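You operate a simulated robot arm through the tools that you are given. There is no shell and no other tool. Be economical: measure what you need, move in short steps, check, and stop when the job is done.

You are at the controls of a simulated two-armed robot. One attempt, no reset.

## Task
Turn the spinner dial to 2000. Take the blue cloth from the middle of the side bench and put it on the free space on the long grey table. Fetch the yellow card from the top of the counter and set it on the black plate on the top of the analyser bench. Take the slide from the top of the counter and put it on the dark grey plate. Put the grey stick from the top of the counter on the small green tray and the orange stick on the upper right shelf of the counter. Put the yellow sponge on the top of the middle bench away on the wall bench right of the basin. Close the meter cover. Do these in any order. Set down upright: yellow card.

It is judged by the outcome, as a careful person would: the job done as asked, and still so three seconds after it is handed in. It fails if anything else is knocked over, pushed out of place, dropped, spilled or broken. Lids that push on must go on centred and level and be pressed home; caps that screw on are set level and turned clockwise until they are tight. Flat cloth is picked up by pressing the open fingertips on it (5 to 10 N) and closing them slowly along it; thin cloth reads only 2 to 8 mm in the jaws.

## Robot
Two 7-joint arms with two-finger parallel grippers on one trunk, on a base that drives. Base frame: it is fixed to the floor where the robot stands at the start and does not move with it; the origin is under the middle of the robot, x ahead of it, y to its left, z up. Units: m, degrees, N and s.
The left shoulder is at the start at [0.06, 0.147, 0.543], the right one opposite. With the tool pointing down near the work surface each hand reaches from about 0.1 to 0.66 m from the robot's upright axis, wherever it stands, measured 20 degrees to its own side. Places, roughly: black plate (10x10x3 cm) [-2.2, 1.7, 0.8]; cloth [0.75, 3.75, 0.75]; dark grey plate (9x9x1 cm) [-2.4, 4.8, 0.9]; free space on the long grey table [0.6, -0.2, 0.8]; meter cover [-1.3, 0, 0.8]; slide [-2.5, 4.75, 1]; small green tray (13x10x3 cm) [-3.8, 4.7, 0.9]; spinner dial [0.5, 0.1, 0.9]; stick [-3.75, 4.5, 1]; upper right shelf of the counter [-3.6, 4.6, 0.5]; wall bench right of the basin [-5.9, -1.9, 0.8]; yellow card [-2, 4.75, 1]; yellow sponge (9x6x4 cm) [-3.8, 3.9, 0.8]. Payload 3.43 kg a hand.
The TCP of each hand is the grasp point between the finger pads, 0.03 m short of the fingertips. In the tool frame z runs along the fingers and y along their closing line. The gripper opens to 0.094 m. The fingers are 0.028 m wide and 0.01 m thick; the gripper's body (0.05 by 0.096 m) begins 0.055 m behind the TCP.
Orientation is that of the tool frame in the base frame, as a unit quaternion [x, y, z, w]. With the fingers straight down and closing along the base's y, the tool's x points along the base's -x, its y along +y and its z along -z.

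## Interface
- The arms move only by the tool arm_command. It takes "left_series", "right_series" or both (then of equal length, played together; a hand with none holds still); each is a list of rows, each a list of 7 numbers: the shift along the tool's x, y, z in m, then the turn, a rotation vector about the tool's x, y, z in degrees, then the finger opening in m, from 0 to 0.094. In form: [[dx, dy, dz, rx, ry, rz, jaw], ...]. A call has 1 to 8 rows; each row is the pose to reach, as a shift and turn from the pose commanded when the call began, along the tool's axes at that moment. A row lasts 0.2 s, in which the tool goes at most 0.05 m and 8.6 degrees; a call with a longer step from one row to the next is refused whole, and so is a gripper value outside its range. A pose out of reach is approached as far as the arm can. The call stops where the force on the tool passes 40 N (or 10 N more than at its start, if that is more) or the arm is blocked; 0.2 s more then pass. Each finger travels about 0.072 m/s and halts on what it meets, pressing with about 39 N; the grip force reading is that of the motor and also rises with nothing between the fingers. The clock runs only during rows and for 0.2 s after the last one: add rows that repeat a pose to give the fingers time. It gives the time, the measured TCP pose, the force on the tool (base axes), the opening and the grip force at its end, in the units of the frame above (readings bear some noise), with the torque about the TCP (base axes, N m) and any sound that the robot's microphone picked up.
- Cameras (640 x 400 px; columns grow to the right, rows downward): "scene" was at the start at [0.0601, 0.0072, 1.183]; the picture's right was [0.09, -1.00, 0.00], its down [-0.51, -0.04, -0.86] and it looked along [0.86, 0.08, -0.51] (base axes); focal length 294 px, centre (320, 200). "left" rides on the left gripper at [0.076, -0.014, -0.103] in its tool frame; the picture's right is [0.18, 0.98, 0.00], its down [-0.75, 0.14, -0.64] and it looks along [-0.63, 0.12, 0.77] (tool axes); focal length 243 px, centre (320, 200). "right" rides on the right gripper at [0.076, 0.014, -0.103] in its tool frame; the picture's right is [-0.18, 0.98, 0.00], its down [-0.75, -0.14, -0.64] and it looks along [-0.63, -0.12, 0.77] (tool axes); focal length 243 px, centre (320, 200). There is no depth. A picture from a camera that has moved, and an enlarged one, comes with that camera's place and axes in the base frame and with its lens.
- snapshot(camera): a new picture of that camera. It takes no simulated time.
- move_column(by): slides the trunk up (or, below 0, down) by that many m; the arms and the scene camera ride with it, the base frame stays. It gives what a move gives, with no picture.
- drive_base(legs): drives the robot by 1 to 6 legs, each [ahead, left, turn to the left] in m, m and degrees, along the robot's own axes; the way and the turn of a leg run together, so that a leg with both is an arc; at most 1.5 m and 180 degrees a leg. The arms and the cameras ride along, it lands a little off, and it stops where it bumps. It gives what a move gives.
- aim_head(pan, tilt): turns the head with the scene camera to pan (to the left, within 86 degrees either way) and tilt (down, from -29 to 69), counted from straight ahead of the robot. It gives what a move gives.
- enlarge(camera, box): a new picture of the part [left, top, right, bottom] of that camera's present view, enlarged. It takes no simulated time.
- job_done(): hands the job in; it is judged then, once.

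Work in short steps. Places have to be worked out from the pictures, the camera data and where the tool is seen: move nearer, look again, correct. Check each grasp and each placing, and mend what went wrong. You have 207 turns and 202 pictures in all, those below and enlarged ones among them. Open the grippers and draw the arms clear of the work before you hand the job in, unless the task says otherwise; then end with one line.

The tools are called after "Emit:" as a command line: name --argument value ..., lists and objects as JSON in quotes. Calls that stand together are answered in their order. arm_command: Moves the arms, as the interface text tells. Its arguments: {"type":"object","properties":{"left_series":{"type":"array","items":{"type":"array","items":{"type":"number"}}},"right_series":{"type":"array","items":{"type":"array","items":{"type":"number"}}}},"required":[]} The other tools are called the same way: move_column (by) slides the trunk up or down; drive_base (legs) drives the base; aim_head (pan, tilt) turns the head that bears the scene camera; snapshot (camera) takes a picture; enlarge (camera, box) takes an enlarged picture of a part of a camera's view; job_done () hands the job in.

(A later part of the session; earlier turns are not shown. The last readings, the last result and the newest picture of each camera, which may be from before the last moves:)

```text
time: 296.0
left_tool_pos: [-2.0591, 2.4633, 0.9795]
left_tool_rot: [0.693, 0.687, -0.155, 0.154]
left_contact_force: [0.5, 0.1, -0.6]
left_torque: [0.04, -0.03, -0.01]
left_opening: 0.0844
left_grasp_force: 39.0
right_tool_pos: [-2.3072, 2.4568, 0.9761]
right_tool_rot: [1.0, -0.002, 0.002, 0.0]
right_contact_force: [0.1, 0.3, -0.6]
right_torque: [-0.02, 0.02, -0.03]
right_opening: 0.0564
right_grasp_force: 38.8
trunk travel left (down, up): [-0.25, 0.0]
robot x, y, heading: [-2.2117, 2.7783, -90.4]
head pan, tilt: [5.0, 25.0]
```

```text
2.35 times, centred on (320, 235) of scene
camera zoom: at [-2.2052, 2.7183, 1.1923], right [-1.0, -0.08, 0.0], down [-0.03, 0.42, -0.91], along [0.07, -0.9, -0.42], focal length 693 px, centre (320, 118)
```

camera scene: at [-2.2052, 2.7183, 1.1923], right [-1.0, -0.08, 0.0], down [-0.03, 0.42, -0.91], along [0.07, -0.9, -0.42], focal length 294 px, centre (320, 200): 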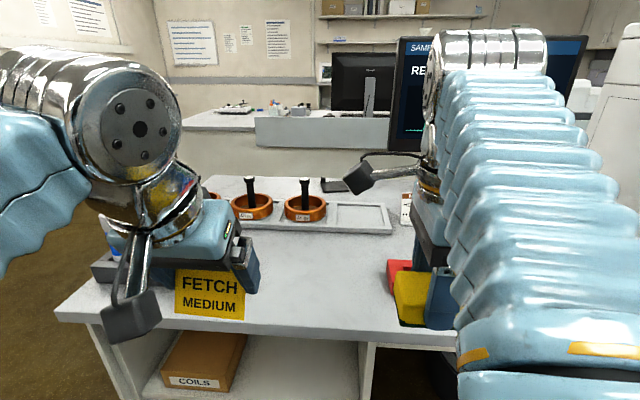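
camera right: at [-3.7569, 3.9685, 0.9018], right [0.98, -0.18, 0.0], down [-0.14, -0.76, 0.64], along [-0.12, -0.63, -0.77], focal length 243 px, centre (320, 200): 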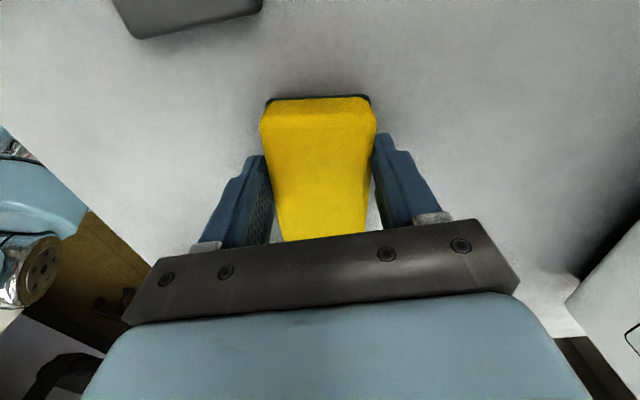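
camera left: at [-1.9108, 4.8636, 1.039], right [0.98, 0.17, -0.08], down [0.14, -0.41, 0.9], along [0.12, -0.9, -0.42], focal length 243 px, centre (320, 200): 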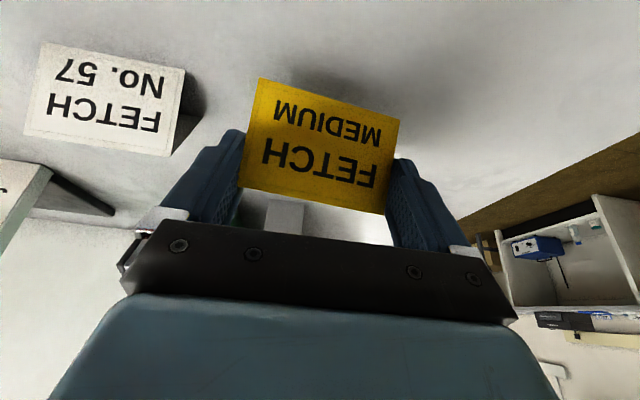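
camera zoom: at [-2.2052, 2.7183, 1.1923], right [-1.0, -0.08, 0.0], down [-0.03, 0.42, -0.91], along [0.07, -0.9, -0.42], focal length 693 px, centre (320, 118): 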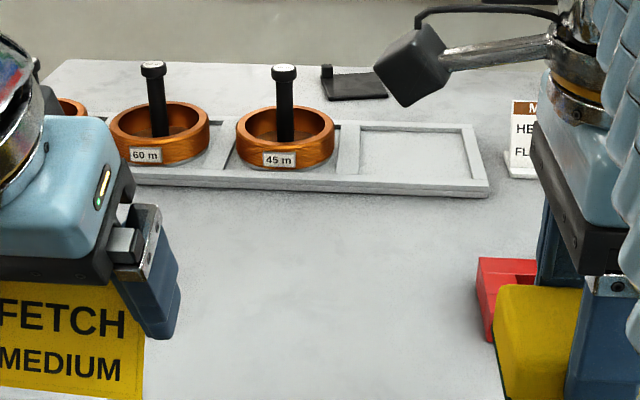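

The black plate is near the bench's south edge, about (-2.18, 1.72), so I must reach it from the south side. I drive round the island's east end.

Emit:
drive_base --legs '[[0, 1.4, 0.4], [0, 0.32, 0], [1.4, 0, 0], [0.33, 0, 0], [0, 0, 180], [0, 1.2, 0]]'

Emit:
aim_head --pan 15 --tilt 30

Emit:
snapshot --camera "scene"

```text
time: 326.2
left_tool_pos: [-1.905, 1.3492, 0.9777]
left_tool_rot: [-0.681, 0.698, 0.153, 0.158]
left_contact_force: [-0.2, 0.4, 0.0]
left_torque: [0.01, 0.02, 0.03]
left_opening: 0.0846
left_grasp_force: 38.8
right_tool_pos: [-1.6545, 1.3515, 0.9756]
right_tool_rot: [0.01, 1.0, 0.0, -0.003]
right_contact_force: [-0.6, -0.2, 0.2]
right_torque: [-0.04, 0.01, -0.02]
right_opening: 0.0563
right_grasp_force: 39.1
trunk travel left (down, up): [-0.25, 0.0]
robot x, y, heading: [-1.758, 1.0279, 88.9]
head pan, tilt: [5.0, 25.0]
```

```text
time: 327.0
left_tool_pos: [-1.9045, 1.3504, 0.978]
left_tool_rot: [-0.681, 0.699, 0.151, 0.157]
left_contact_force: [-0.5, -0.3, 0.5]
left_torque: [-0.01, -0.01, -0.03]
left_opening: 0.0846
left_grasp_force: 38.5
right_tool_pos: [-1.6545, 1.351, 0.9748]
right_tool_rot: [0.01, 1.0, 0.0, -0.003]
right_contact_force: [-0.8, 0.2, 0.4]
right_torque: [0.01, 0.0, -0.01]
right_opening: 0.0563
right_grasp_force: 39.2
trunk travel left (down, up): [-0.25, 0.0]
robot x, y, heading: [-1.7566, 1.0304, 88.4]
head pan, tilt: [15.0, 30.0]
```

```text
88 pictures are left
camera scene: at [-1.7771, 1.0868, 1.1844], right [0.97, 0.23, 0.0], down [0.12, -0.49, -0.87], along [-0.2, 0.84, -0.5], focal length 294 px, centre (320, 200)
```

scene: 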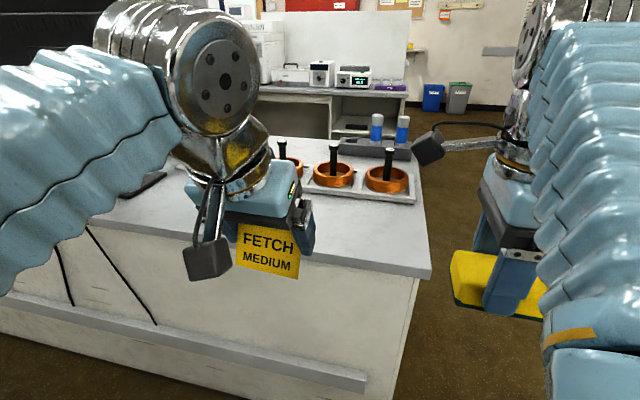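

The plate is behind my left arm. I strafe left about 0.27 m and look again.

Emit:
drive_base --legs '[[0.0, 0.27, 1.5]]'

Emit:
aim_head --pan 0 --tilt 40

Emit:
snapshot --camera "scene"

Emit:
snapshot --camera "left"

```text
time: 328.9
left_tool_pos: [-2.1781, 1.3509, 0.9794]
left_tool_rot: [-0.689, 0.691, 0.154, 0.155]
left_contact_force: [-0.6, 0.9, 0.2]
left_torque: [0.0, 0.03, -0.02]
left_opening: 0.0849
left_grasp_force: 39.1
right_tool_pos: [-1.9301, 1.3578, 0.9753]
right_tool_rot: [-0.001, 1.0, -0.001, -0.004]
right_contact_force: [0.6, 0.5, -0.7]
right_torque: [0.0, 0.02, -0.04]
right_opening: 0.0563
right_grasp_force: 39.1
trunk travel left (down, up): [-0.25, 0.0]
robot x, y, heading: [-2.0267, 1.0341, 89.9]
head pan, tilt: [15.0, 30.0]
```

```text
time: 329.6
left_tool_pos: [-2.1786, 1.3512, 0.9783]
left_tool_rot: [0.69, -0.69, -0.155, -0.155]
left_contact_force: [-0.9, -0.3, 0.2]
left_torque: [-0.04, 0.0, 0.03]
left_opening: 0.0845
left_grasp_force: 38.8
right_tool_pos: [-1.9304, 1.357, 0.9747]
right_tool_rot: [-0.001, 1.0, -0.001, -0.002]
right_contact_force: [1.1, -0.3, -0.1]
right_torque: [0.02, -0.01, 0.0]
right_opening: 0.0565
right_grasp_force: 38.6
trunk travel left (down, up): [-0.25, 0.0]
robot x, y, heading: [-2.0261, 1.0338, 90.0]
head pan, tilt: [0.0, 40.0]
```

```text
87 pictures are left
camera scene: at [-2.0236, 1.0883, 1.169], right [1.0, 0.0, 0.0], down [0.0, -0.64, -0.77], along [0.0, 0.77, -0.64], focal length 294 px, centre (320, 200)
```

scene: 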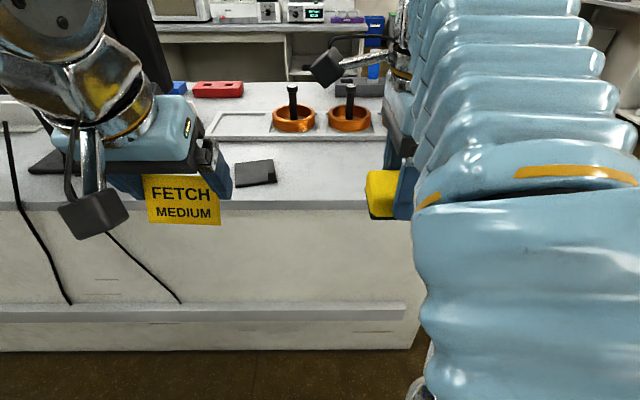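

```text
86 pictures are left
camera left: at [-2.1663, 1.2371, 1.0383], right [-0.98, -0.16, -0.08], down [-0.14, 0.41, 0.9], along [-0.12, 0.9, -0.42], focal length 243 px, centre (320, 200)
```

left: 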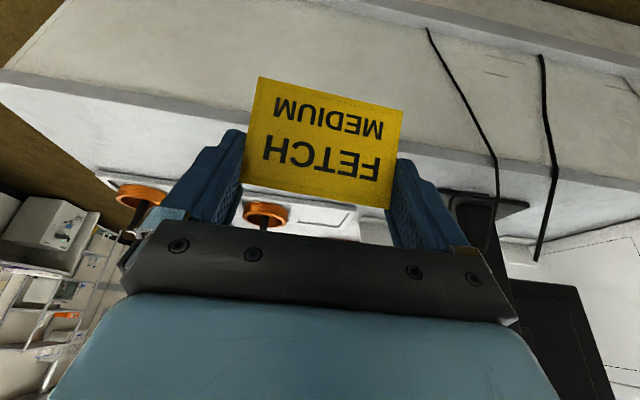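

The black plate is at about (-2.178, 1.67). I enlarge it.

Emit:
enlarge --camera "scene" --box '[200, 140, 312, 210]'

```text
5.71 times, centred on (256, 175) of scene
camera zoom: at [-2.0236, 1.0883, 1.169], right [1.0, 0.0, 0.0], down [0.0, -0.64, -0.77], along [0.0, 0.77, -0.64], focal length 1682 px, centre (686, 343)
```

zoom: 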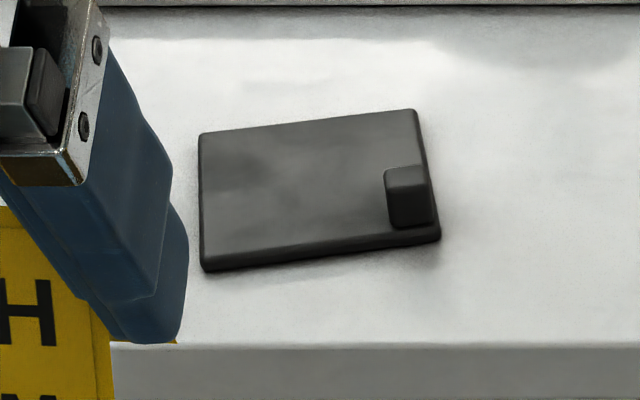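

The plate is about 10 cm square, turned ~11°, with a small post at its near-right corner; centre (-2.180, 1.679), top z ≈ 0.768. The card (8 × 4.2 cm) fits behind the post, centre at (-2.184, 1.697). I drive 0.2 m nearer.

Emit:
drive_base --legs '[[0.19, 0, 0]]'

Emit:
snapshot --camera "scene"

```text
time: 331.2
left_tool_pos: [-2.1819, 1.5407, 0.9777]
left_tool_rot: [0.691, -0.689, -0.154, -0.155]
left_contact_force: [-0.1, -0.1, 0.6]
left_torque: [-0.01, 0.02, 0.0]
left_opening: 0.0845
left_grasp_force: 39.2
right_tool_pos: [-1.9312, 1.5486, 0.9762]
right_tool_rot: [-0.003, 1.0, -0.001, -0.003]
right_contact_force: [0.1, -0.8, -1.1]
right_torque: [0.0, 0.0, 0.03]
right_opening: 0.0564
right_grasp_force: 39.4
trunk travel left (down, up): [-0.25, 0.0]
robot x, y, heading: [-2.0266, 1.2207, 89.9]
head pan, tilt: [0.0, 40.0]
```

```text
84 pictures are left
camera scene: at [-2.0233, 1.2786, 1.169], right [1.0, 0.0, 0.0], down [0.0, -0.64, -0.77], along [0.0, 0.77, -0.64], focal length 294 px, centre (320, 200)
```

scene: 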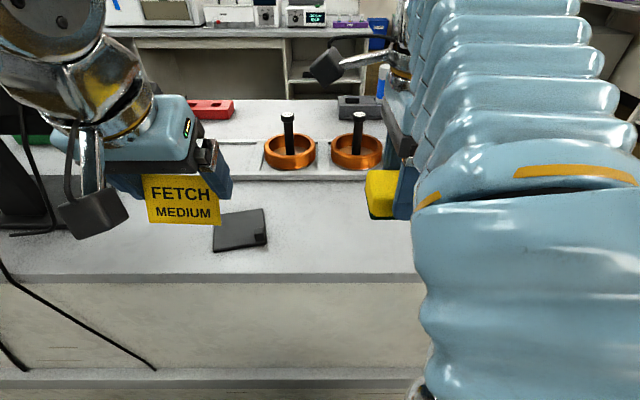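

I take the card forward over the plate, yawed 11° to match it, and lower to about 5 cm above.

Emit:
arm_command --left_series '[[-0.0277, -0.001, 0.035, -2.3, 0, -5, 0.068], [-0.0555, -0.002, 0.07, -4.65, 0, -9.97, 0.068], [-0.0854, -0.002, 0.1006, -4.65, 0, -9.97, 0.068], [-0.1069, -0.002, 0.1327, -4.65, 0, -9.97, 0.068], [-0.0942, -0.002, 0.1598, -4.65, 0, -9.97, 0.068], [-0.0942, -0.002, 0.1598, -4.65, 0, -9.97, 0.068]]'

Emit:
snapshot --camera "left"

Emit:
snapshot --camera "scene"

```text
time: 332.6
left_tool_pos: [-2.1783, 1.6945, 0.8732]
left_tool_rot: [0.754, -0.62, -0.168, -0.141]
left_contact_force: [-0.2, -0.6, -0.5]
left_torque: [-0.01, 0.0, 0.03]
left_opening: 0.0846
left_grasp_force: 38.7
right_tool_pos: [-1.9316, 1.5487, 0.9767]
right_tool_rot: [-0.004, 1.0, 0.0, -0.003]
right_contact_force: [0.4, -0.1, 0.4]
right_torque: [0.02, -0.03, 0.0]
right_opening: 0.0565
right_grasp_force: 39.0
trunk travel left (down, up): [-0.25, 0.0]
robot x, y, heading: [-2.0223, 1.2224, 90.1]
head pan, tilt: [0.0, 40.0]
```

```text
83 pictures are left
camera left: at [-2.1426, 1.5862, 0.9336], right [-0.93, -0.35, -0.08], down [-0.22, 0.37, 0.9], along [-0.29, 0.86, -0.42], focal length 243 px, centre (320, 200)
```

left: 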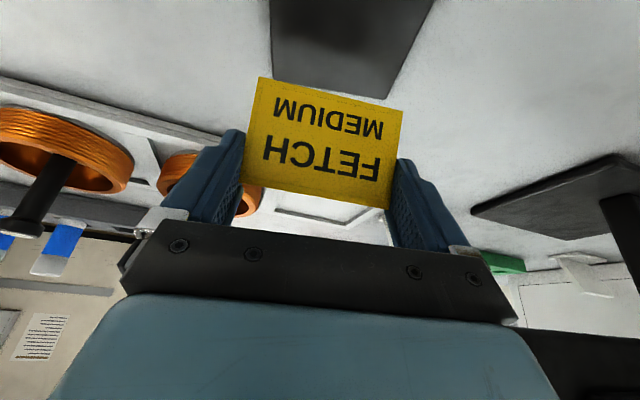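

```text
82 pictures are left
camera scene: at [-2.0233, 1.2788, 1.169], right [1.0, 0.0, 0.0], down [0.0, -0.64, -0.77], along [0.0, 0.77, -0.64], focal length 294 px, centre (320, 200)
```

scene: 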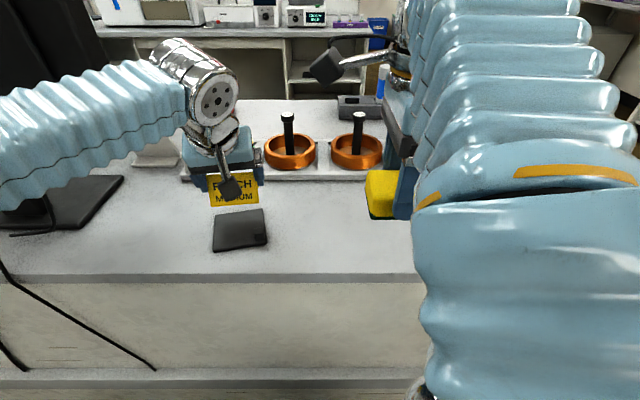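

The plate position checks out. I lower 4 cm and look again before the final touch.

Emit:
arm_command --left_series '[[0.008, 0.001, 0.017, 0, 0, 0, 0.068], [0.0169, 0.001, 0.0362, 0, 0, 0, 0.068], [0.0195, 0.001, 0.0352, 0, 0, 0, 0.068], [0.0195, 0.001, 0.0352, 0, 0, 0, 0.068]]'

Emit:
enlarge --camera "scene" --box '[160, 140, 320, 260]'

Emit:
snapshot --camera "left"

```text
time: 333.6
left_tool_pos: [-2.18, 1.6924, 0.8335]
left_tool_rot: [0.753, -0.62, -0.168, -0.141]
left_contact_force: [-0.9, -0.8, -1.2]
left_torque: [-0.03, -0.03, 0.01]
left_opening: 0.0847
left_grasp_force: 39.5
right_tool_pos: [-1.9311, 1.5489, 0.9755]
right_tool_rot: [-0.004, 1.0, -0.001, -0.003]
right_contact_force: [-0.2, -0.4, 0.0]
right_torque: [-0.01, 0.01, 0.0]
right_opening: 0.0566
right_grasp_force: 38.7
trunk travel left (down, up): [-0.25, 0.0]
robot x, y, heading: [-2.0243, 1.2239, 90.2]
head pan, tilt: [0.0, 40.0]
```

```text
3.33 times, centred on (240, 200) of scene
camera zoom: at [-2.0233, 1.2788, 1.169], right [1.0, 0.0, 0.0], down [0.0, -0.64, -0.77], along [0.0, 0.77, -0.64], focal length 981 px, centre (587, 200)
```

zoom: 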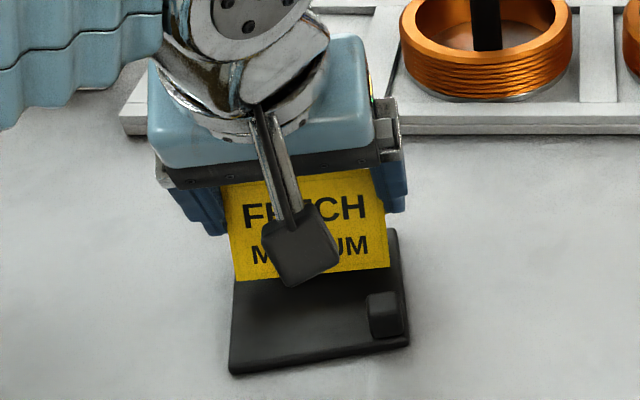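

```text
80 pictures are left
camera left: at [-2.144, 1.5829, 0.8939], right [-0.93, -0.35, -0.08], down [-0.22, 0.37, 0.9], along [-0.29, 0.86, -0.42], focal length 243 px, centre (320, 200)
```

left: 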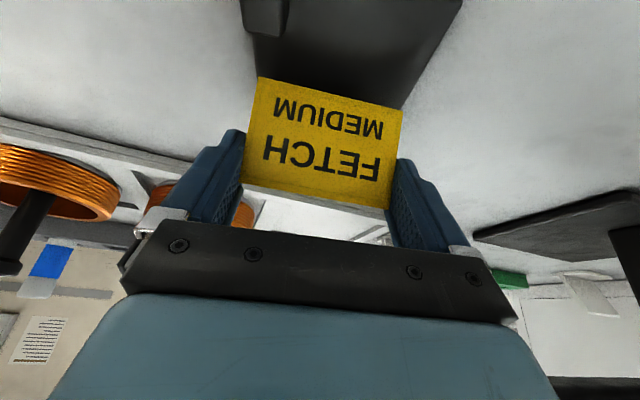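

Aligned well. I lower in 3 mm steps until contact.

Emit:
arm_command --left_series '[[0.0013, 0, 0.0027, 0, 0, 0, 0.068], [0.0025, 0, 0.0054, 0, 0, 0, 0.068], [0.0038, 0, 0.0082, 0, 0, 0, 0.068], [0.0051, 0, 0.0109, 0, 0, 0, 0.068]]'

```text
time: 334.6
left_tool_pos: [-2.1804, 1.6913, 0.8225]
left_tool_rot: [0.753, -0.62, -0.169, -0.141]
left_contact_force: [-0.1, 0.0, 2.6]
left_torque: [0.0, -0.08, 0.0]
left_opening: 0.0847
left_grasp_force: 39.0
right_tool_pos: [-1.9308, 1.549, 0.9763]
right_tool_rot: [-0.003, 1.0, 0.0, -0.003]
right_contact_force: [0.3, 0.5, -0.4]
right_torque: [0.01, -0.01, 0.0]
right_opening: 0.0565
right_grasp_force: 38.8
trunk travel left (down, up): [-0.25, 0.0]
robot x, y, heading: [-2.0209, 1.2247, 90.2]
head pan, tilt: [0.0, 40.0]
```

First contact (2.6 N). One more small step to seat it.

Emit:
arm_command --left_series '[[0.0006, 0, 0.0013, 0, 0, 0, 0.068], [0.0006, 0, 0.0013, 0, 0, 0, 0.068]]'

Emit:
enlarge --camera "scene" --box '[160, 140, 320, 260]'

```text
time: 335.2
left_tool_pos: [-2.1799, 1.6926, 0.8213]
left_tool_rot: [0.754, -0.619, -0.169, -0.141]
left_contact_force: [-0.6, -0.1, 11.6]
left_torque: [-0.11, -0.42, -0.02]
left_opening: 0.0847
left_grasp_force: 39.1
right_tool_pos: [-1.9316, 1.547, 0.9761]
right_tool_rot: [-0.003, 1.0, -0.001, -0.003]
right_contact_force: [-0.1, -0.5, 0.2]
right_torque: [-0.04, 0.0, 0.0]
right_opening: 0.0565
right_grasp_force: 38.7
trunk travel left (down, up): [-0.25, 0.0]
robot x, y, heading: [-2.0251, 1.2273, 90.1]
head pan, tilt: [0.0, 40.0]
```

```text
3.33 times, centred on (240, 200) of scene
camera zoom: at [-2.0233, 1.2782, 1.1692], right [1.0, 0.0, 0.0], down [0.0, -0.64, -0.77], along [0.0, 0.77, -0.64], focal length 981 px, centre (587, 200)
```

zoom: 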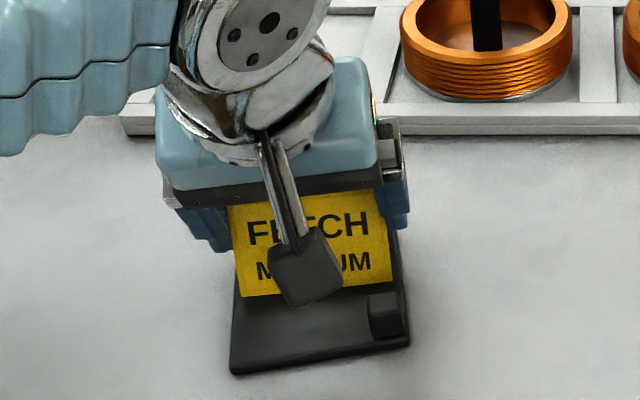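

The card stands behind the post on the plate. I open and withdraw along the finger axis.

Emit:
arm_command --left_series '[[0, 0, 0, 0, 0, 0, 0.088], [0, 0, 0, 0, 0, 0, 0.094], [0, 0, 0, 0, 0, 0, 0.094], [0, 0, -0.025, 0, 0, 0, 0.094], [0, 0, -0.06, 0, 0, 0, 0.094], [0, 0, -0.1, 0, 0, 0, 0.094], [0.03, 0, -0.13, 0, 0, 0, 0.094]]'

Emit:
enlarge --camera "scene" --box '[160, 140, 320, 260]'

Emit:
snapshot --camera "left"

```text
time: 336.8
left_tool_pos: [-2.1647, 1.6144, 0.9268]
left_tool_rot: [0.753, -0.62, -0.168, -0.141]
left_contact_force: [-0.4, -0.8, -0.4]
left_torque: [0.03, 0.0, -0.01]
left_opening: 0.094
left_grasp_force: 0.1
right_tool_pos: [-1.9306, 1.5492, 0.9756]
right_tool_rot: [-0.004, 1.0, -0.002, -0.002]
right_contact_force: [-0.3, 0.3, -0.2]
right_torque: [-0.01, 0.0, 0.02]
right_opening: 0.0566
right_grasp_force: 39.3
trunk travel left (down, up): [-0.25, 0.0]
robot x, y, heading: [-2.0234, 1.2241, 89.9]
head pan, tilt: [0.0, 40.0]
```

```text
3.33 times, centred on (240, 200) of scene
camera zoom: at [-2.0233, 1.2792, 1.169], right [1.0, 0.0, 0.0], down [0.0, -0.64, -0.77], along [0.0, 0.77, -0.64], focal length 981 px, centre (587, 200)
```

zoom: 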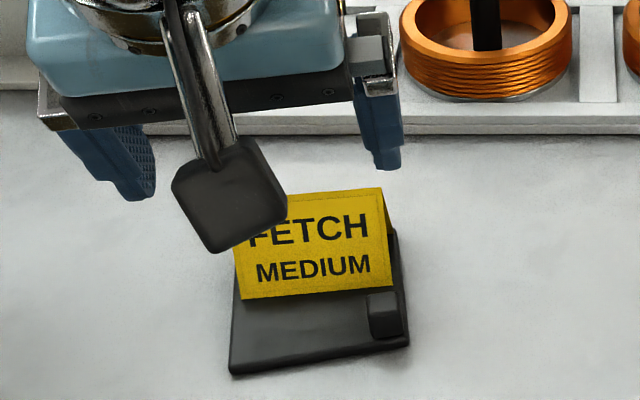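

```text
77 pictures are left
camera left: at [-2.1284, 1.5041, 0.9862], right [-0.93, -0.35, -0.08], down [-0.22, 0.37, 0.9], along [-0.29, 0.86, -0.42], focal length 243 px, centre (320, 200)
```

left: 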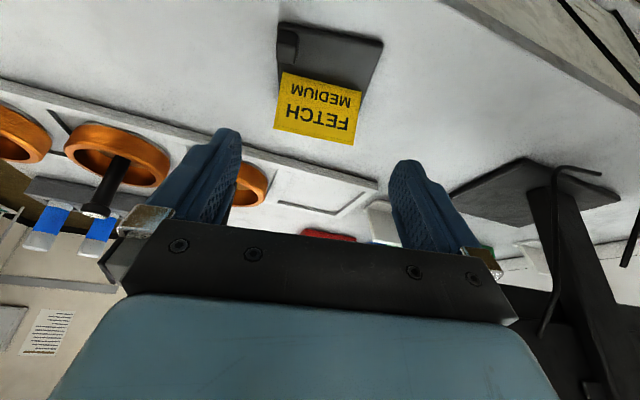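

The card stands upright on the plate. I retract the left hand, then drive out and around to the wall bench with the sponge.

Emit:
arm_command --left_series '[[0.035, 0, -0.018, 2.3, 0, 5, 0.094], [0.07, 0, -0.035, 4.65, 0, 9.97, 0.094], [0.09, 0, -0.045, 4.65, 0, 9.97, 0.094], [0.09, 0, -0.045, 4.65, 0, 9.97, 0.094]]'

Emit:
drive_base --legs '[[-0.2, 0, 0], [0, 0, 90]]'

Emit:
aim_head --pan 0 --tilt 15

Emit:
snapshot --camera "scene"

```text
time: 337.8
left_tool_pos: [-2.1439, 1.5113, 0.9281]
left_tool_rot: [0.69, -0.69, -0.154, -0.156]
left_contact_force: [0.6, 0.3, -0.1]
left_torque: [-0.01, 0.01, -0.02]
left_opening: 0.0937
left_grasp_force: 0.1
right_tool_pos: [-1.9327, 1.5486, 0.9743]
right_tool_rot: [-0.003, 1.0, -0.001, -0.002]
right_contact_force: [0.1, 0.4, -0.3]
right_torque: [0.0, -0.02, -0.02]
right_opening: 0.0565
right_grasp_force: 38.9
trunk travel left (down, up): [-0.25, 0.0]
robot x, y, heading: [-2.0225, 1.2255, 90.2]
head pan, tilt: [0.0, 40.0]
```

```text
time: 343.2
left_tool_pos: [-2.3112, 0.8989, 0.9288]
left_tool_rot: [0.976, 0.005, -0.219, 0.0]
left_contact_force: [-0.5, -0.2, 0.4]
left_torque: [-0.03, -0.02, 0.04]
left_opening: 0.094
left_grasp_force: 0.2
right_tool_pos: [-2.3487, 1.1122, 0.9758]
right_tool_rot: [0.712, -0.702, 0.003, 0.002]
right_contact_force: [0.6, -0.3, -0.5]
right_torque: [-0.01, -0.02, -0.01]
right_opening: 0.0568
right_grasp_force: 38.7
trunk travel left (down, up): [-0.25, 0.0]
robot x, y, heading: [-2.0244, 1.0197, -179.7]
head pan, tilt: [0.0, 40.0]
```

```text
time: 344.1
left_tool_pos: [-2.3118, 0.8991, 0.9275]
left_tool_rot: [0.976, 0.004, -0.22, 0.0]
left_contact_force: [-0.4, -0.2, 0.7]
left_torque: [0.03, -0.02, 0.01]
left_opening: 0.0938
left_grasp_force: 0.0
right_tool_pos: [-2.3484, 1.1109, 0.9755]
right_tool_rot: [0.712, -0.702, 0.002, 0.001]
right_contact_force: [-0.1, -0.2, -0.6]
right_torque: [0.02, -0.02, -0.01]
right_opening: 0.0566
right_grasp_force: 39.2
trunk travel left (down, up): [-0.25, 0.0]
robot x, y, heading: [-2.0261, 1.0225, -179.3]
head pan, tilt: [0.0, 15.0]
```

```text
76 pictures are left
camera scene: at [-2.0868, 1.0203, 1.2085], right [-0.01, 1.0, 0.0], down [0.26, 0.0, -0.97], along [-0.97, -0.01, -0.26], focal length 294 px, centre (320, 200)
```

scene: 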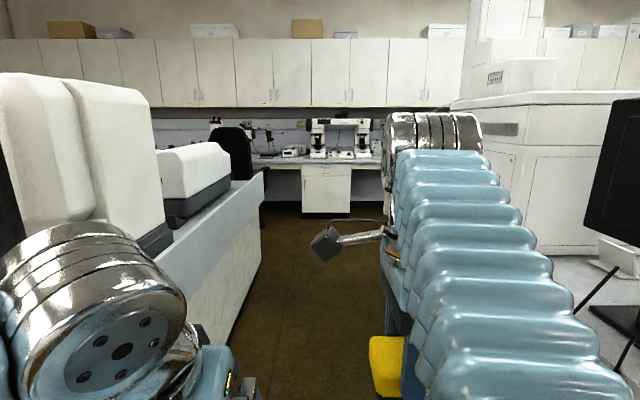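

The aisle ahead is narrow toward the wall, so I reverse out east and take the wide south side toward the wall bench.

Emit:
drive_base --legs '[[-1.4, 0, 0], [-0.22, 0, 0], [0, 1.4, 0], [0, 1.3, 0], [1.4, 0, 0], [0.6, 0, 0]]'

Emit:
aim_head --pan 0 --tilt 15

Emit:
snapshot --camera "scene"

```text
time: 374.9
left_tool_pos: [-2.6686, -1.7939, 0.9284]
left_tool_rot: [0.976, 0.006, -0.22, 0.0]
left_contact_force: [-0.2, -0.7, 0.4]
left_torque: [-0.04, -0.03, 0.03]
left_opening: 0.094
left_grasp_force: 0.1
right_tool_pos: [-2.7065, -1.5819, 0.9763]
right_tool_rot: [0.712, -0.702, 0.003, 0.002]
right_contact_force: [0.1, -0.7, 0.0]
right_torque: [0.02, 0.0, -0.01]
right_opening: 0.0565
right_grasp_force: 39.7
trunk travel left (down, up): [-0.25, 0.0]
robot x, y, heading: [-2.381, -1.6713, -179.5]
head pan, tilt: [0.0, 15.0]
```

```text
time: 375.5
left_tool_pos: [-2.6691, -1.794, 0.9286]
left_tool_rot: [0.976, 0.006, -0.219, 0.0]
left_contact_force: [0.1, 0.0, -0.6]
left_torque: [0.01, 0.01, -0.01]
left_opening: 0.0942
left_grasp_force: 0.1
right_tool_pos: [-2.7056, -1.5804, 0.9762]
right_tool_rot: [0.712, -0.702, 0.003, 0.002]
right_contact_force: [0.4, 0.4, 0.2]
right_torque: [-0.02, -0.01, -0.01]
right_opening: 0.0566
right_grasp_force: 39.0
trunk travel left (down, up): [-0.25, 0.0]
robot x, y, heading: [-2.3802, -1.6727, -179.5]
head pan, tilt: [0.0, 15.0]
```

```text
75 pictures are left
camera scene: at [-2.4446, -1.6717, 1.2086], right [-0.01, 1.0, 0.0], down [0.26, 0.0, -0.97], along [-0.97, -0.01, -0.26], focal length 294 px, centre (320, 200)
```

scene: 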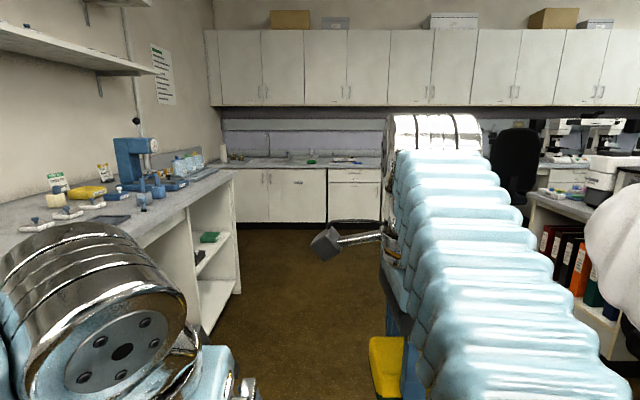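

I enlarge the wall bench to find the basin and the free space to its right.

Emit:
enlarge --camera "scene" --box '[205, 120, 405, 240]'

```text
3.20 times, centred on (305, 180) of scene
camera zoom: at [-2.4446, -1.6717, 1.2086], right [-0.01, 1.0, 0.0], down [0.26, 0.0, -0.97], along [-0.97, -0.01, -0.26], focal length 942 px, centre (368, 264)
```

zoom: 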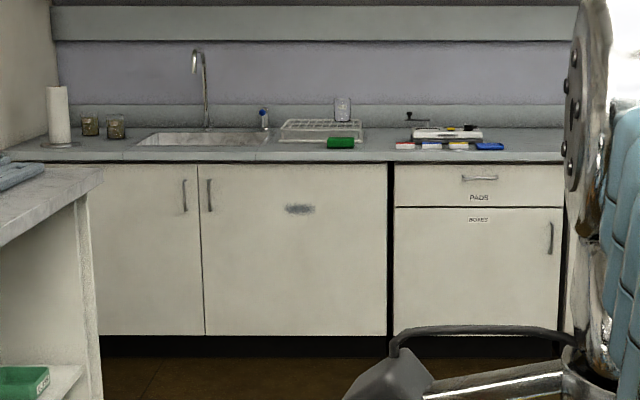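

Right of the basin stand a drying rack and, further right, a small gap before other items. I drive nearer.

Emit:
drive_base --legs '[[1.4, 0, 0], [1.1, 0, 0]]'

Emit:
aim_head --pan 0 --tilt 28

Emit:
snapshot --camera "scene"

```text
time: 387.6
left_tool_pos: [-5.1561, -1.7405, 0.9275]
left_tool_rot: [0.976, -0.012, -0.219, -0.004]
left_contact_force: [-0.5, -0.8, -0.5]
left_torque: [0.0, -0.03, 0.0]
left_opening: 0.094
left_grasp_force: 0.0
right_tool_pos: [-5.1865, -1.5264, 0.976]
right_tool_rot: [-0.7, 0.714, -0.003, -0.002]
right_contact_force: [-0.2, -0.1, -0.7]
right_torque: [0.05, 0.04, -0.01]
right_opening: 0.0563
right_grasp_force: 39.2
trunk travel left (down, up): [-0.25, 0.0]
robot x, y, heading: [-4.8648, -1.6285, 178.4]
head pan, tilt: [0.0, 15.0]
```

```text
time: 388.4
left_tool_pos: [-5.1573, -1.742, 0.9285]
left_tool_rot: [0.976, -0.012, -0.219, -0.003]
left_contact_force: [0.7, 0.8, 0.8]
left_torque: [-0.01, 0.05, -0.03]
left_opening: 0.0945
left_grasp_force: 0.0
right_tool_pos: [-5.1867, -1.5271, 0.9748]
right_tool_rot: [-0.699, 0.715, -0.003, -0.001]
right_contact_force: [0.6, -1.1, 0.4]
right_torque: [0.0, 0.01, -0.01]
right_opening: 0.0562
right_grasp_force: 38.8
trunk travel left (down, up): [-0.25, 0.0]
robot x, y, heading: [-4.8625, -1.6251, 178.2]
head pan, tilt: [0.0, 28.0]
```

```text
73 pictures are left
camera scene: at [-4.9258, -1.6276, 1.1876], right [0.03, 1.0, 0.0], down [0.47, -0.01, -0.88], along [-0.88, 0.03, -0.47], focal length 294 px, centre (320, 200)
```

scene: 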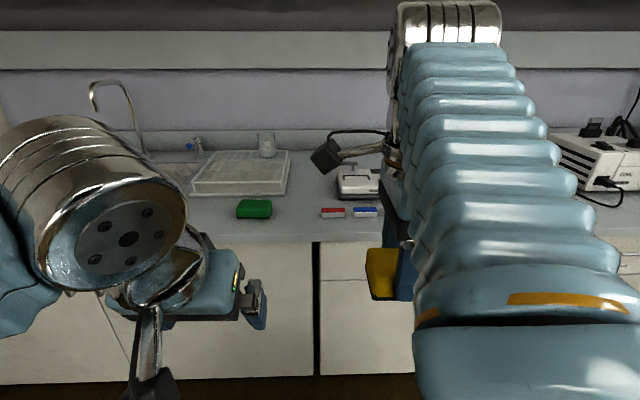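

I choose the free strip between the green sponge and the red eraser, right of the basin: about (-5.68, -1.665). I drive nearer and left a little.

Emit:
drive_base --legs '[[0.3, 0.09, 1.6]]'

Emit:
arm_command --left_series '[[0, 0.02, 0, 0, 0, 0, 0.094], [0.0, 0.04, 0, 0, 0, 0, 0.094], [0.0, 0.07, 0, 0, 0, 0, 0.094]]'

Emit:
aim_head --pan 0 --tilt 42

Emit:
snapshot --camera "scene"

```text
time: 390.5
left_tool_pos: [-5.4543, -1.8374, 0.9295]
left_tool_rot: [0.976, 0.003, -0.218, 0.0]
left_contact_force: [1.0, -0.1, 0.8]
left_torque: [0.0, 0.0, 0.0]
left_opening: 0.094
left_grasp_force: 0.1
right_tool_pos: [-5.4912, -1.6233, 0.9757]
right_tool_rot: [0.71, -0.705, 0.003, 0.002]
right_contact_force: [-0.1, -0.2, 0.6]
right_torque: [0.02, 0.04, -0.03]
right_opening: 0.0564
right_grasp_force: 39.5
trunk travel left (down, up): [-0.25, 0.0]
robot x, y, heading: [-5.1693, -1.7171, -179.9]
head pan, tilt: [0.0, 28.0]
```

```text
time: 391.3
left_tool_pos: [-5.4566, -1.9076, 0.9287]
left_tool_rot: [0.976, 0.002, -0.219, 0.001]
left_contact_force: [0.4, -0.3, 0.3]
left_torque: [-0.01, 0.0, 0.02]
left_opening: 0.0939
left_grasp_force: 0.1
right_tool_pos: [-5.4922, -1.624, 0.9751]
right_tool_rot: [0.71, -0.704, 0.002, 0.001]
right_contact_force: [-0.6, -0.4, -0.8]
right_torque: [-0.04, 0.01, -0.04]
right_opening: 0.0566
right_grasp_force: 39.0
trunk travel left (down, up): [-0.25, 0.0]
robot x, y, heading: [-5.1632, -1.7212, -180.1]
head pan, tilt: [0.0, 28.0]
```

```text
time: 392.0
left_tool_pos: [-5.4564, -1.9067, 0.9279]
left_tool_rot: [0.976, 0.003, -0.219, 0.0]
left_contact_force: [-0.3, 0.2, 0.2]
left_torque: [-0.03, -0.01, -0.02]
left_opening: 0.094
left_grasp_force: 0.1
right_tool_pos: [-5.4915, -1.6243, 0.9754]
right_tool_rot: [0.71, -0.705, 0.002, 0.002]
right_contact_force: [0.2, 0.0, -0.1]
right_torque: [-0.01, 0.02, 0.0]
right_opening: 0.0563
right_grasp_force: 38.9
trunk travel left (down, up): [-0.25, 0.0]
robot x, y, heading: [-5.1645, -1.717, -179.8]
head pan, tilt: [0.0, 42.0]
```

```text
72 pictures are left
camera scene: at [-5.2208, -1.7168, 1.1661], right [0.0, 1.0, 0.0], down [0.67, 0.0, -0.74], along [-0.74, 0.0, -0.67], focal length 294 px, centre (320, 200)
```

scene: 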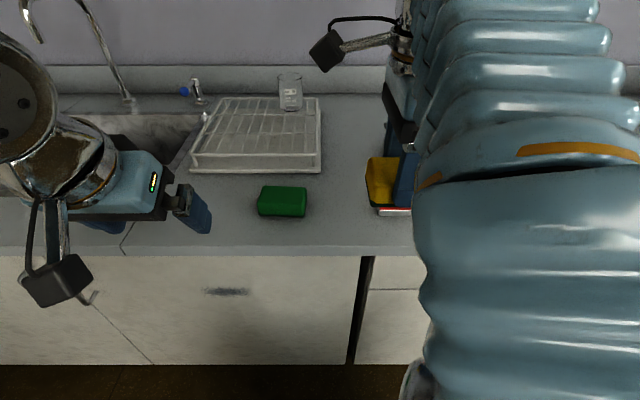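

The green sponge is at (-5.641, -1.79), top z ≈ 0.783. I carry the yellow sponge over (-5.66, -1.672) and lower to z 0.85.

Emit:
arm_command --right_series '[[0.012, 0.035, 0.01, 0, 0, 0, 0.044], [0.024, 0.07, 0.03, 0, 0, 0, 0.044], [0.036, 0.105, 0.055, 0, 0, 0, 0.044], [0.048, 0.138, 0.085, 0, 0, 0, 0.044], [0.048, 0.168, 0.115, 0, 0, 0, 0.044], [0.048, 0.168, 0.125, 0, 0, 0, 0.044], [0.048, 0.168, 0.125, 0, 0, 0, 0.044]]'

Emit:
snapshot --camera "right"

Emit:
snapshot --camera "scene"

```text
time: 393.6
left_tool_pos: [-5.4561, -1.9071, 0.9282]
left_tool_rot: [0.976, 0.002, -0.218, 0.0]
left_contact_force: [0.3, -0.7, -0.4]
left_torque: [0.01, 0.01, -0.03]
left_opening: 0.0939
left_grasp_force: 0.0
right_tool_pos: [-5.6601, -1.6747, 0.8511]
right_tool_rot: [0.711, -0.704, 0.003, 0.001]
right_contact_force: [-0.4, 0.2, -0.7]
right_torque: [-0.01, 0.0, 0.05]
right_opening: 0.0565
right_grasp_force: 39.9
trunk travel left (down, up): [-0.25, 0.0]
robot x, y, heading: [-5.1679, -1.7176, -179.9]
head pan, tilt: [0.0, 42.0]
```

```text
71 pictures are left
camera right: at [-5.6738, -1.7498, 0.9529], right [-0.98, 0.18, 0.0], down [0.13, 0.76, 0.64], along [0.11, 0.63, -0.77], focal length 243 px, centre (320, 200)
```

right: 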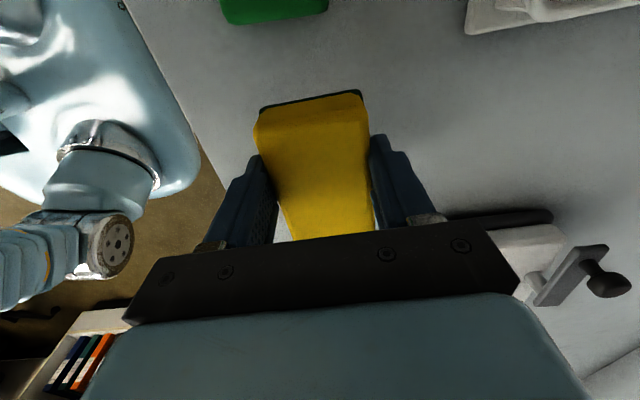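

```text
70 pictures are left
camera scene: at [-5.2208, -1.7168, 1.1661], right [0.0, 1.0, 0.0], down [0.67, 0.0, -0.74], along [-0.74, 0.0, -0.67], focal length 294 px, centre (320, 200)
```

scene: 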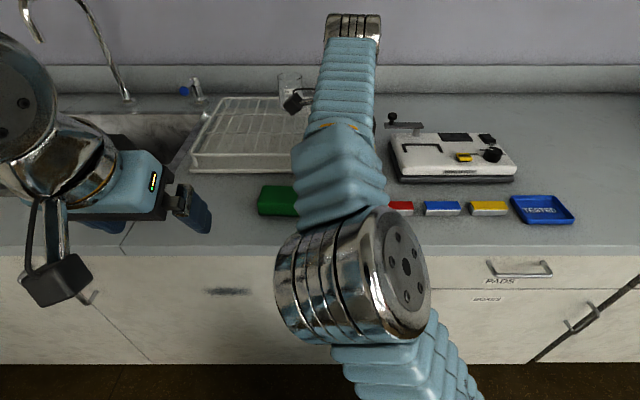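

Clear on both sides. I lower until contact.

Emit:
arm_command --right_series '[[0, 0, 0.015, 0, 0, 0, 0.044], [0, 0, 0.025, 0, 0, 0, 0.044], [0, 0, 0.031, 0, 0, 0, 0.044], [0, 0, 0.036, 0, 0, 0, 0.044]]'

```text
time: 394.6
left_tool_pos: [-5.4557, -1.908, 0.9283]
left_tool_rot: [0.976, 0.002, -0.219, 0.0]
left_contact_force: [-0.1, -0.4, -0.2]
left_torque: [-0.02, 0.0, 0.0]
left_opening: 0.094
left_grasp_force: 0.1
right_tool_pos: [-5.6581, -1.6737, 0.8131]
right_tool_rot: [0.709, -0.705, 0.003, 0.001]
right_contact_force: [0.7, -0.1, 0.3]
right_torque: [0.01, -0.02, -0.01]
right_opening: 0.0564
right_grasp_force: 38.6
trunk travel left (down, up): [-0.25, 0.0]
robot x, y, heading: [-5.1685, -1.7152, -179.8]
head pan, tilt: [0.0, 42.0]
```

Not touching yet; I lower further in 4 mm steps.

Emit:
arm_command --right_series '[[0, 0, 0.004, 0, 0, 0, 0.044], [0, 0, 0.008, 0, 0, 0, 0.044], [0, 0, 0.011, 0, 0, 0, 0.044]]'

Emit:
snapshot --camera "right"

```text
time: 395.4
left_tool_pos: [-5.4564, -1.9069, 0.9286]
left_tool_rot: [0.976, 0.002, -0.219, 0.0]
left_contact_force: [-0.4, -0.6, 0.6]
left_torque: [-0.01, -0.02, -0.02]
left_opening: 0.0941
left_grasp_force: 0.1
right_tool_pos: [-5.6596, -1.6743, 0.8038]
right_tool_rot: [0.71, -0.704, 0.003, 0.001]
right_contact_force: [-0.6, 0.3, 0.0]
right_torque: [0.0, 0.01, 0.01]
right_opening: 0.0564
right_grasp_force: 38.5
trunk travel left (down, up): [-0.25, 0.0]
robot x, y, heading: [-5.1688, -1.7147, -179.8]
head pan, tilt: [0.0, 42.0]
```

```text
69 pictures are left
camera right: at [-5.6727, -1.7498, 0.9049], right [-0.98, 0.18, 0.0], down [0.13, 0.76, 0.64], along [0.12, 0.63, -0.77], focal length 243 px, centre (320, 200)
```

right: 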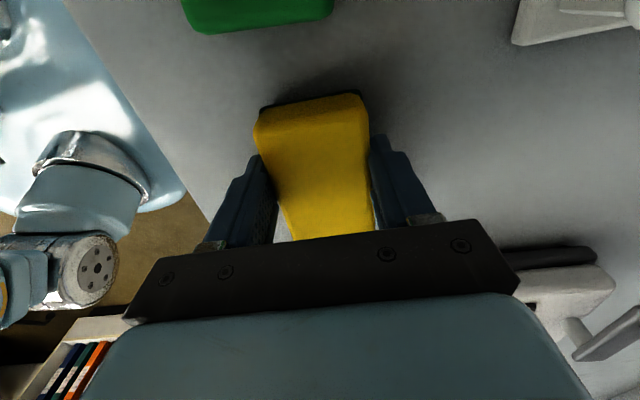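

Still no contact. I continue down.

Emit:
arm_command --right_series '[[0, 0, 0.004, 0, 0, 0, 0.044], [0, 0, 0.008, 0, 0, 0, 0.044], [0, 0, 0.012, 0, 0, 0, 0.044]]'

```text
time: 396.2
left_tool_pos: [-5.4563, -1.9077, 0.9284]
left_tool_rot: [0.975, 0.002, -0.22, 0.0]
left_contact_force: [-0.2, 0.4, -0.2]
left_torque: [-0.01, -0.01, 0.01]
left_opening: 0.0941
left_grasp_force: 0.0
right_tool_pos: [-5.6577, -1.6745, 0.7996]
right_tool_rot: [0.711, -0.704, -0.001, 0.005]
right_contact_force: [4.7, -0.5, 21.4]
right_torque: [0.21, -0.54, -0.03]
right_opening: 0.0566
right_grasp_force: 38.8
trunk travel left (down, up): [-0.25, 0.0]
robot x, y, heading: [-5.1669, -1.7139, -180.0]
head pan, tilt: [0.0, 42.0]
stopped in row 3 (right hand): the force on the tool passed its limit at 46 N (the readings are from after the stop); the commanded pose is now the measured one
```

Contact with the bench. I ease up a hair, open and lift.

Emit:
arm_command --right_series '[[0, 0, -0.002, 0, 0, 0, 0.06], [0, 0, -0.002, 0, 0, 0, 0.075], [0, 0, -0.002, 0, 0, 0, 0.085], [0, 0, -0.002, 0, 0, 0, 0.085], [0, 0, -0.04, 0, 0, 0, 0.085], [0, 0, -0.085, 0, 0, 0, 0.085], [0, -0.03, -0.115, 0, 0, 0, 0.085], [0, -0.07, -0.13, 0, 0, 0, 0.085]]'

Emit:
snapshot --camera "right"

```text
time: 398.0
left_tool_pos: [-5.4565, -1.9073, 0.9283]
left_tool_rot: [0.976, 0.003, -0.219, -0.001]
left_contact_force: [-0.9, 0.3, -0.2]
left_torque: [0.02, -0.05, 0.0]
left_opening: 0.094
left_grasp_force: 0.0
right_tool_pos: [-5.5875, -1.6754, 0.9299]
right_tool_rot: [0.71, -0.705, 0.001, 0.004]
right_contact_force: [-1.0, 0.8, -0.1]
right_torque: [0.0, -0.01, -0.03]
right_opening: 0.0851
right_grasp_force: 0.0
trunk travel left (down, up): [-0.25, 0.0]
robot x, y, heading: [-5.1689, -1.7177, -179.9]
head pan, tilt: [0.0, 42.0]
```

```text
68 pictures are left
camera right: at [-5.6017, -1.7506, 1.0314], right [-0.98, 0.18, 0.0], down [0.14, 0.76, 0.64], along [0.11, 0.63, -0.77], focal length 243 px, centre (320, 200)
```

right: 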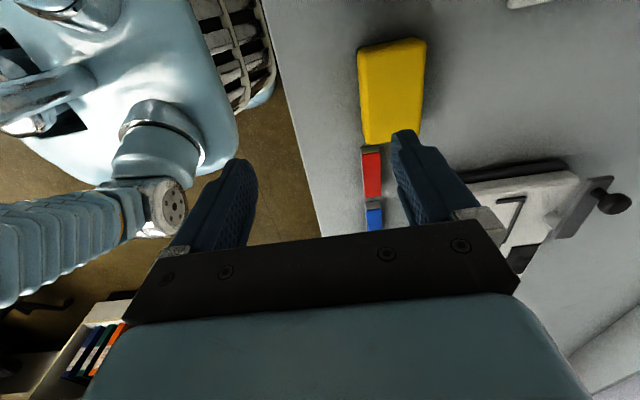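

The sponge is in place. I return the right hand to its carry pose, turning it back 90°.

Emit:
arm_command --right_series '[[-0.01, -0.02, -0.01, 0, 0, -8.4, 0.09], [-0.02, -0.04, -0.02, 0, 0, -16.8, 0.09], [-0.03, -0.06, -0.03, 0, 0, -25.2, 0.09], [-0.045, -0.08, -0.04, 0, 0, -33.6, 0.09], [-0.06, -0.1, -0.05, 0, 0, -42, 0.09], [-0.07, -0.12, -0.05, 0, 0, -50.4, 0.09], [-0.08, -0.12, -0.05, 0, 0, -58.8, 0.09], [-0.09, -0.12, -0.05, 0, 0, -67.2, 0.09]]'

Emit:
arm_command --right_series '[[0, 0, 0, 0, 0, -7.5, 0.09], [0, 0, 0, 0, 0, -15, 0.09], [0, 0, 0, 0, 0, -22.5, 0.09]]'

Emit:
drive_base --legs '[[-0.45, 0, 0]]'

Emit:
enlarge --camera "scene" --box '[150, 0, 510, 225]'

```text
time: 399.8
left_tool_pos: [-5.4566, -1.9076, 0.9284]
left_tool_rot: [0.976, 0.003, -0.219, 0.001]
left_contact_force: [-0.1, -0.3, 0.2]
left_torque: [0.0, 0.0, 0.01]
left_opening: 0.0942
left_grasp_force: 0.0
right_tool_pos: [-5.4704, -1.5819, 0.9752]
right_tool_rot: [0.981, -0.192, -0.002, 0.003]
right_contact_force: [0.5, 0.0, 0.7]
right_torque: [0.03, 0.03, 0.01]
right_opening: 0.0902
right_grasp_force: 0.1
trunk travel left (down, up): [-0.25, 0.0]
robot x, y, heading: [-5.1678, -1.7176, -179.9]
head pan, tilt: [0.0, 42.0]
```

```text
time: 400.6
left_tool_pos: [-5.4563, -1.9073, 0.929]
left_tool_rot: [0.976, 0.002, -0.219, 0.0]
left_contact_force: [-0.7, -1.4, 0.6]
left_torque: [0.03, -0.03, -0.05]
left_opening: 0.0939
left_grasp_force: 0.0
right_tool_pos: [-5.4694, -1.5817, 0.9742]
right_tool_rot: [1.0, 0.002, -0.002, 0.003]
right_contact_force: [-0.5, 0.5, -0.4]
right_torque: [-0.02, -0.02, 0.0]
right_opening: 0.0901
right_grasp_force: 0.1
trunk travel left (down, up): [-0.25, 0.0]
robot x, y, heading: [-5.1728, -1.7143, -179.9]
head pan, tilt: [0.0, 42.0]
```

```text
time: 403.2
left_tool_pos: [-5.016, -1.9067, 0.9283]
left_tool_rot: [0.976, 0.001, -0.219, 0.0]
left_contact_force: [0.3, 0.5, -0.7]
left_torque: [0.02, -0.03, 0.0]
left_opening: 0.0939
left_grasp_force: 0.1
right_tool_pos: [-5.0278, -1.5803, 0.9759]
right_tool_rot: [1.0, 0.001, -0.002, 0.002]
right_contact_force: [0.5, -0.2, -0.2]
right_torque: [0.0, -0.02, -0.01]
right_opening: 0.0901
right_grasp_force: 0.1
trunk travel left (down, up): [-0.25, 0.0]
robot x, y, heading: [-4.7268, -1.7155, 180.1]
head pan, tilt: [0.0, 42.0]
```

```text
1.78 times, centred on (330, 112) of scene
camera zoom: at [-4.7807, -1.7165, 1.1661], right [0.0, 1.0, 0.0], down [0.67, 0.0, -0.74], along [-0.74, 0.0, -0.67], focal length 523 px, centre (302, 356)
```

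zoom: 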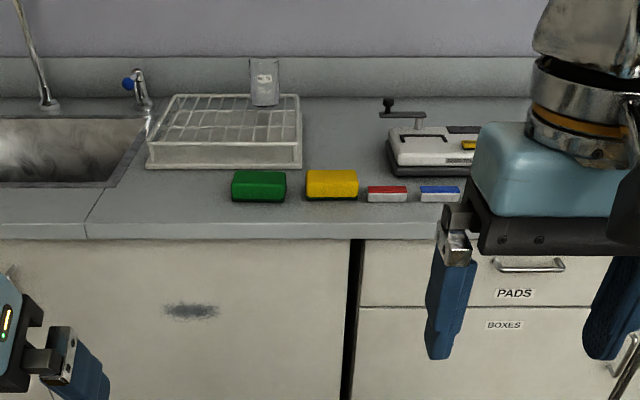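

The yellow sponge sits neatly right of the basin. I drive back around to the counter end by the known route.

Emit:
drive_base --legs '[[-1.45, 0, 0], [-1.45, 0, 0], [-1.4, 0, 0], [0, -1.5, 0], [0, -1.5, 0], [0, -1.5, 0]]'

Emit:
drive_base --legs '[[1.45, 0, 0], [1.45, 0, 0], [1.2, 0, 0], [0, -1.35, 0]]'

```text
time: 444.9
left_tool_pos: [-0.831, 2.5961, 0.9281]
left_tool_rot: [0.976, 0.021, -0.219, 0.005]
left_contact_force: [-0.7, -0.6, -0.1]
left_torque: [0.01, 0.05, -0.01]
left_opening: 0.0938
left_grasp_force: 0.1
right_tool_pos: [-0.8564, 2.9207, 0.9739]
right_tool_rot: [1.0, 0.022, -0.002, 0.003]
right_contact_force: [0.4, -0.2, 0.2]
right_torque: [-0.03, 0.01, -0.03]
right_opening: 0.0901
right_grasp_force: 0.1
trunk travel left (down, up): [-0.25, 0.0]
robot x, y, heading: [-0.5521, 2.8014, -177.7]
head pan, tilt: [0.0, 42.0]
```

```text
time: 471.0
left_tool_pos: [-5.017, 3.7382, 0.928]
left_tool_rot: [0.975, 0.036, -0.219, 0.007]
left_contact_force: [0.3, 0.5, 1.0]
left_torque: [0.02, -0.03, 0.04]
left_opening: 0.094
left_grasp_force: 0.1
right_tool_pos: [-5.0521, 4.0622, 0.9754]
right_tool_rot: [0.999, 0.038, -0.003, 0.003]
right_contact_force: [0.5, 0.0, -0.5]
right_torque: [-0.01, -0.01, -0.02]
right_opening: 0.0899
right_grasp_force: 0.0
trunk travel left (down, up): [-0.25, 0.0]
robot x, y, heading: [-4.7399, 3.9475, -175.9]
head pan, tilt: [0.0, 42.0]
```

At the counter's end. I turn to face +x and line up at y ≈ 4.2.

Emit:
drive_base --legs '[[0, 0, 175.9], [0.2, 0.27, 0]]'

Emit:
aim_head --pan 0 --tilt 30

Emit:
snapshot --camera "scene"

```text
time: 480.4
left_tool_pos: [-4.2652, 4.4264, 0.9294]
left_tool_rot: [-0.015, 0.976, 0.003, 0.219]
left_contact_force: [-0.1, -0.2, 0.3]
left_torque: [-0.01, 0.0, 0.02]
left_opening: 0.0939
left_grasp_force: 0.1
right_tool_pos: [-4.2439, 4.1014, 0.9738]
right_tool_rot: [-0.016, 1.0, 0.003, 0.003]
right_contact_force: [-0.6, 0.1, -0.4]
right_torque: [0.0, 0.01, 0.04]
right_opening: 0.0899
right_grasp_force: 0.0
trunk travel left (down, up): [-0.25, 0.0]
robot x, y, heading: [-4.55, 4.2302, 1.7]
head pan, tilt: [0.0, 42.0]
```

```text
time: 481.2
left_tool_pos: [-4.2663, 4.4262, 0.9276]
left_tool_rot: [-0.015, 0.976, 0.003, 0.219]
left_contact_force: [-0.4, 0.4, 0.1]
left_torque: [-0.02, -0.01, 0.01]
left_opening: 0.0941
left_grasp_force: 0.0
right_tool_pos: [-4.2448, 4.1008, 0.9753]
right_tool_rot: [-0.015, 1.0, 0.003, 0.003]
right_contact_force: [-0.3, 0.7, 0.2]
right_torque: [0.01, 0.01, -0.02]
right_opening: 0.0901
right_grasp_force: 0.1
trunk travel left (down, up): [-0.25, 0.0]
robot x, y, heading: [-4.5496, 4.227, 1.5]
head pan, tilt: [0.0, 30.0]
```

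```text
66 pictures are left
camera scene: at [-4.489, 4.2283, 1.1843], right [0.03, -1.0, 0.0], down [-0.5, -0.01, -0.87], along [0.87, 0.02, -0.5], focal length 294 px, centre (320, 200)
```

scene: 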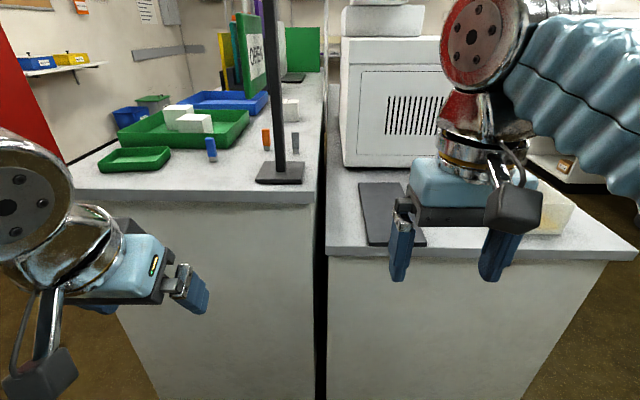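

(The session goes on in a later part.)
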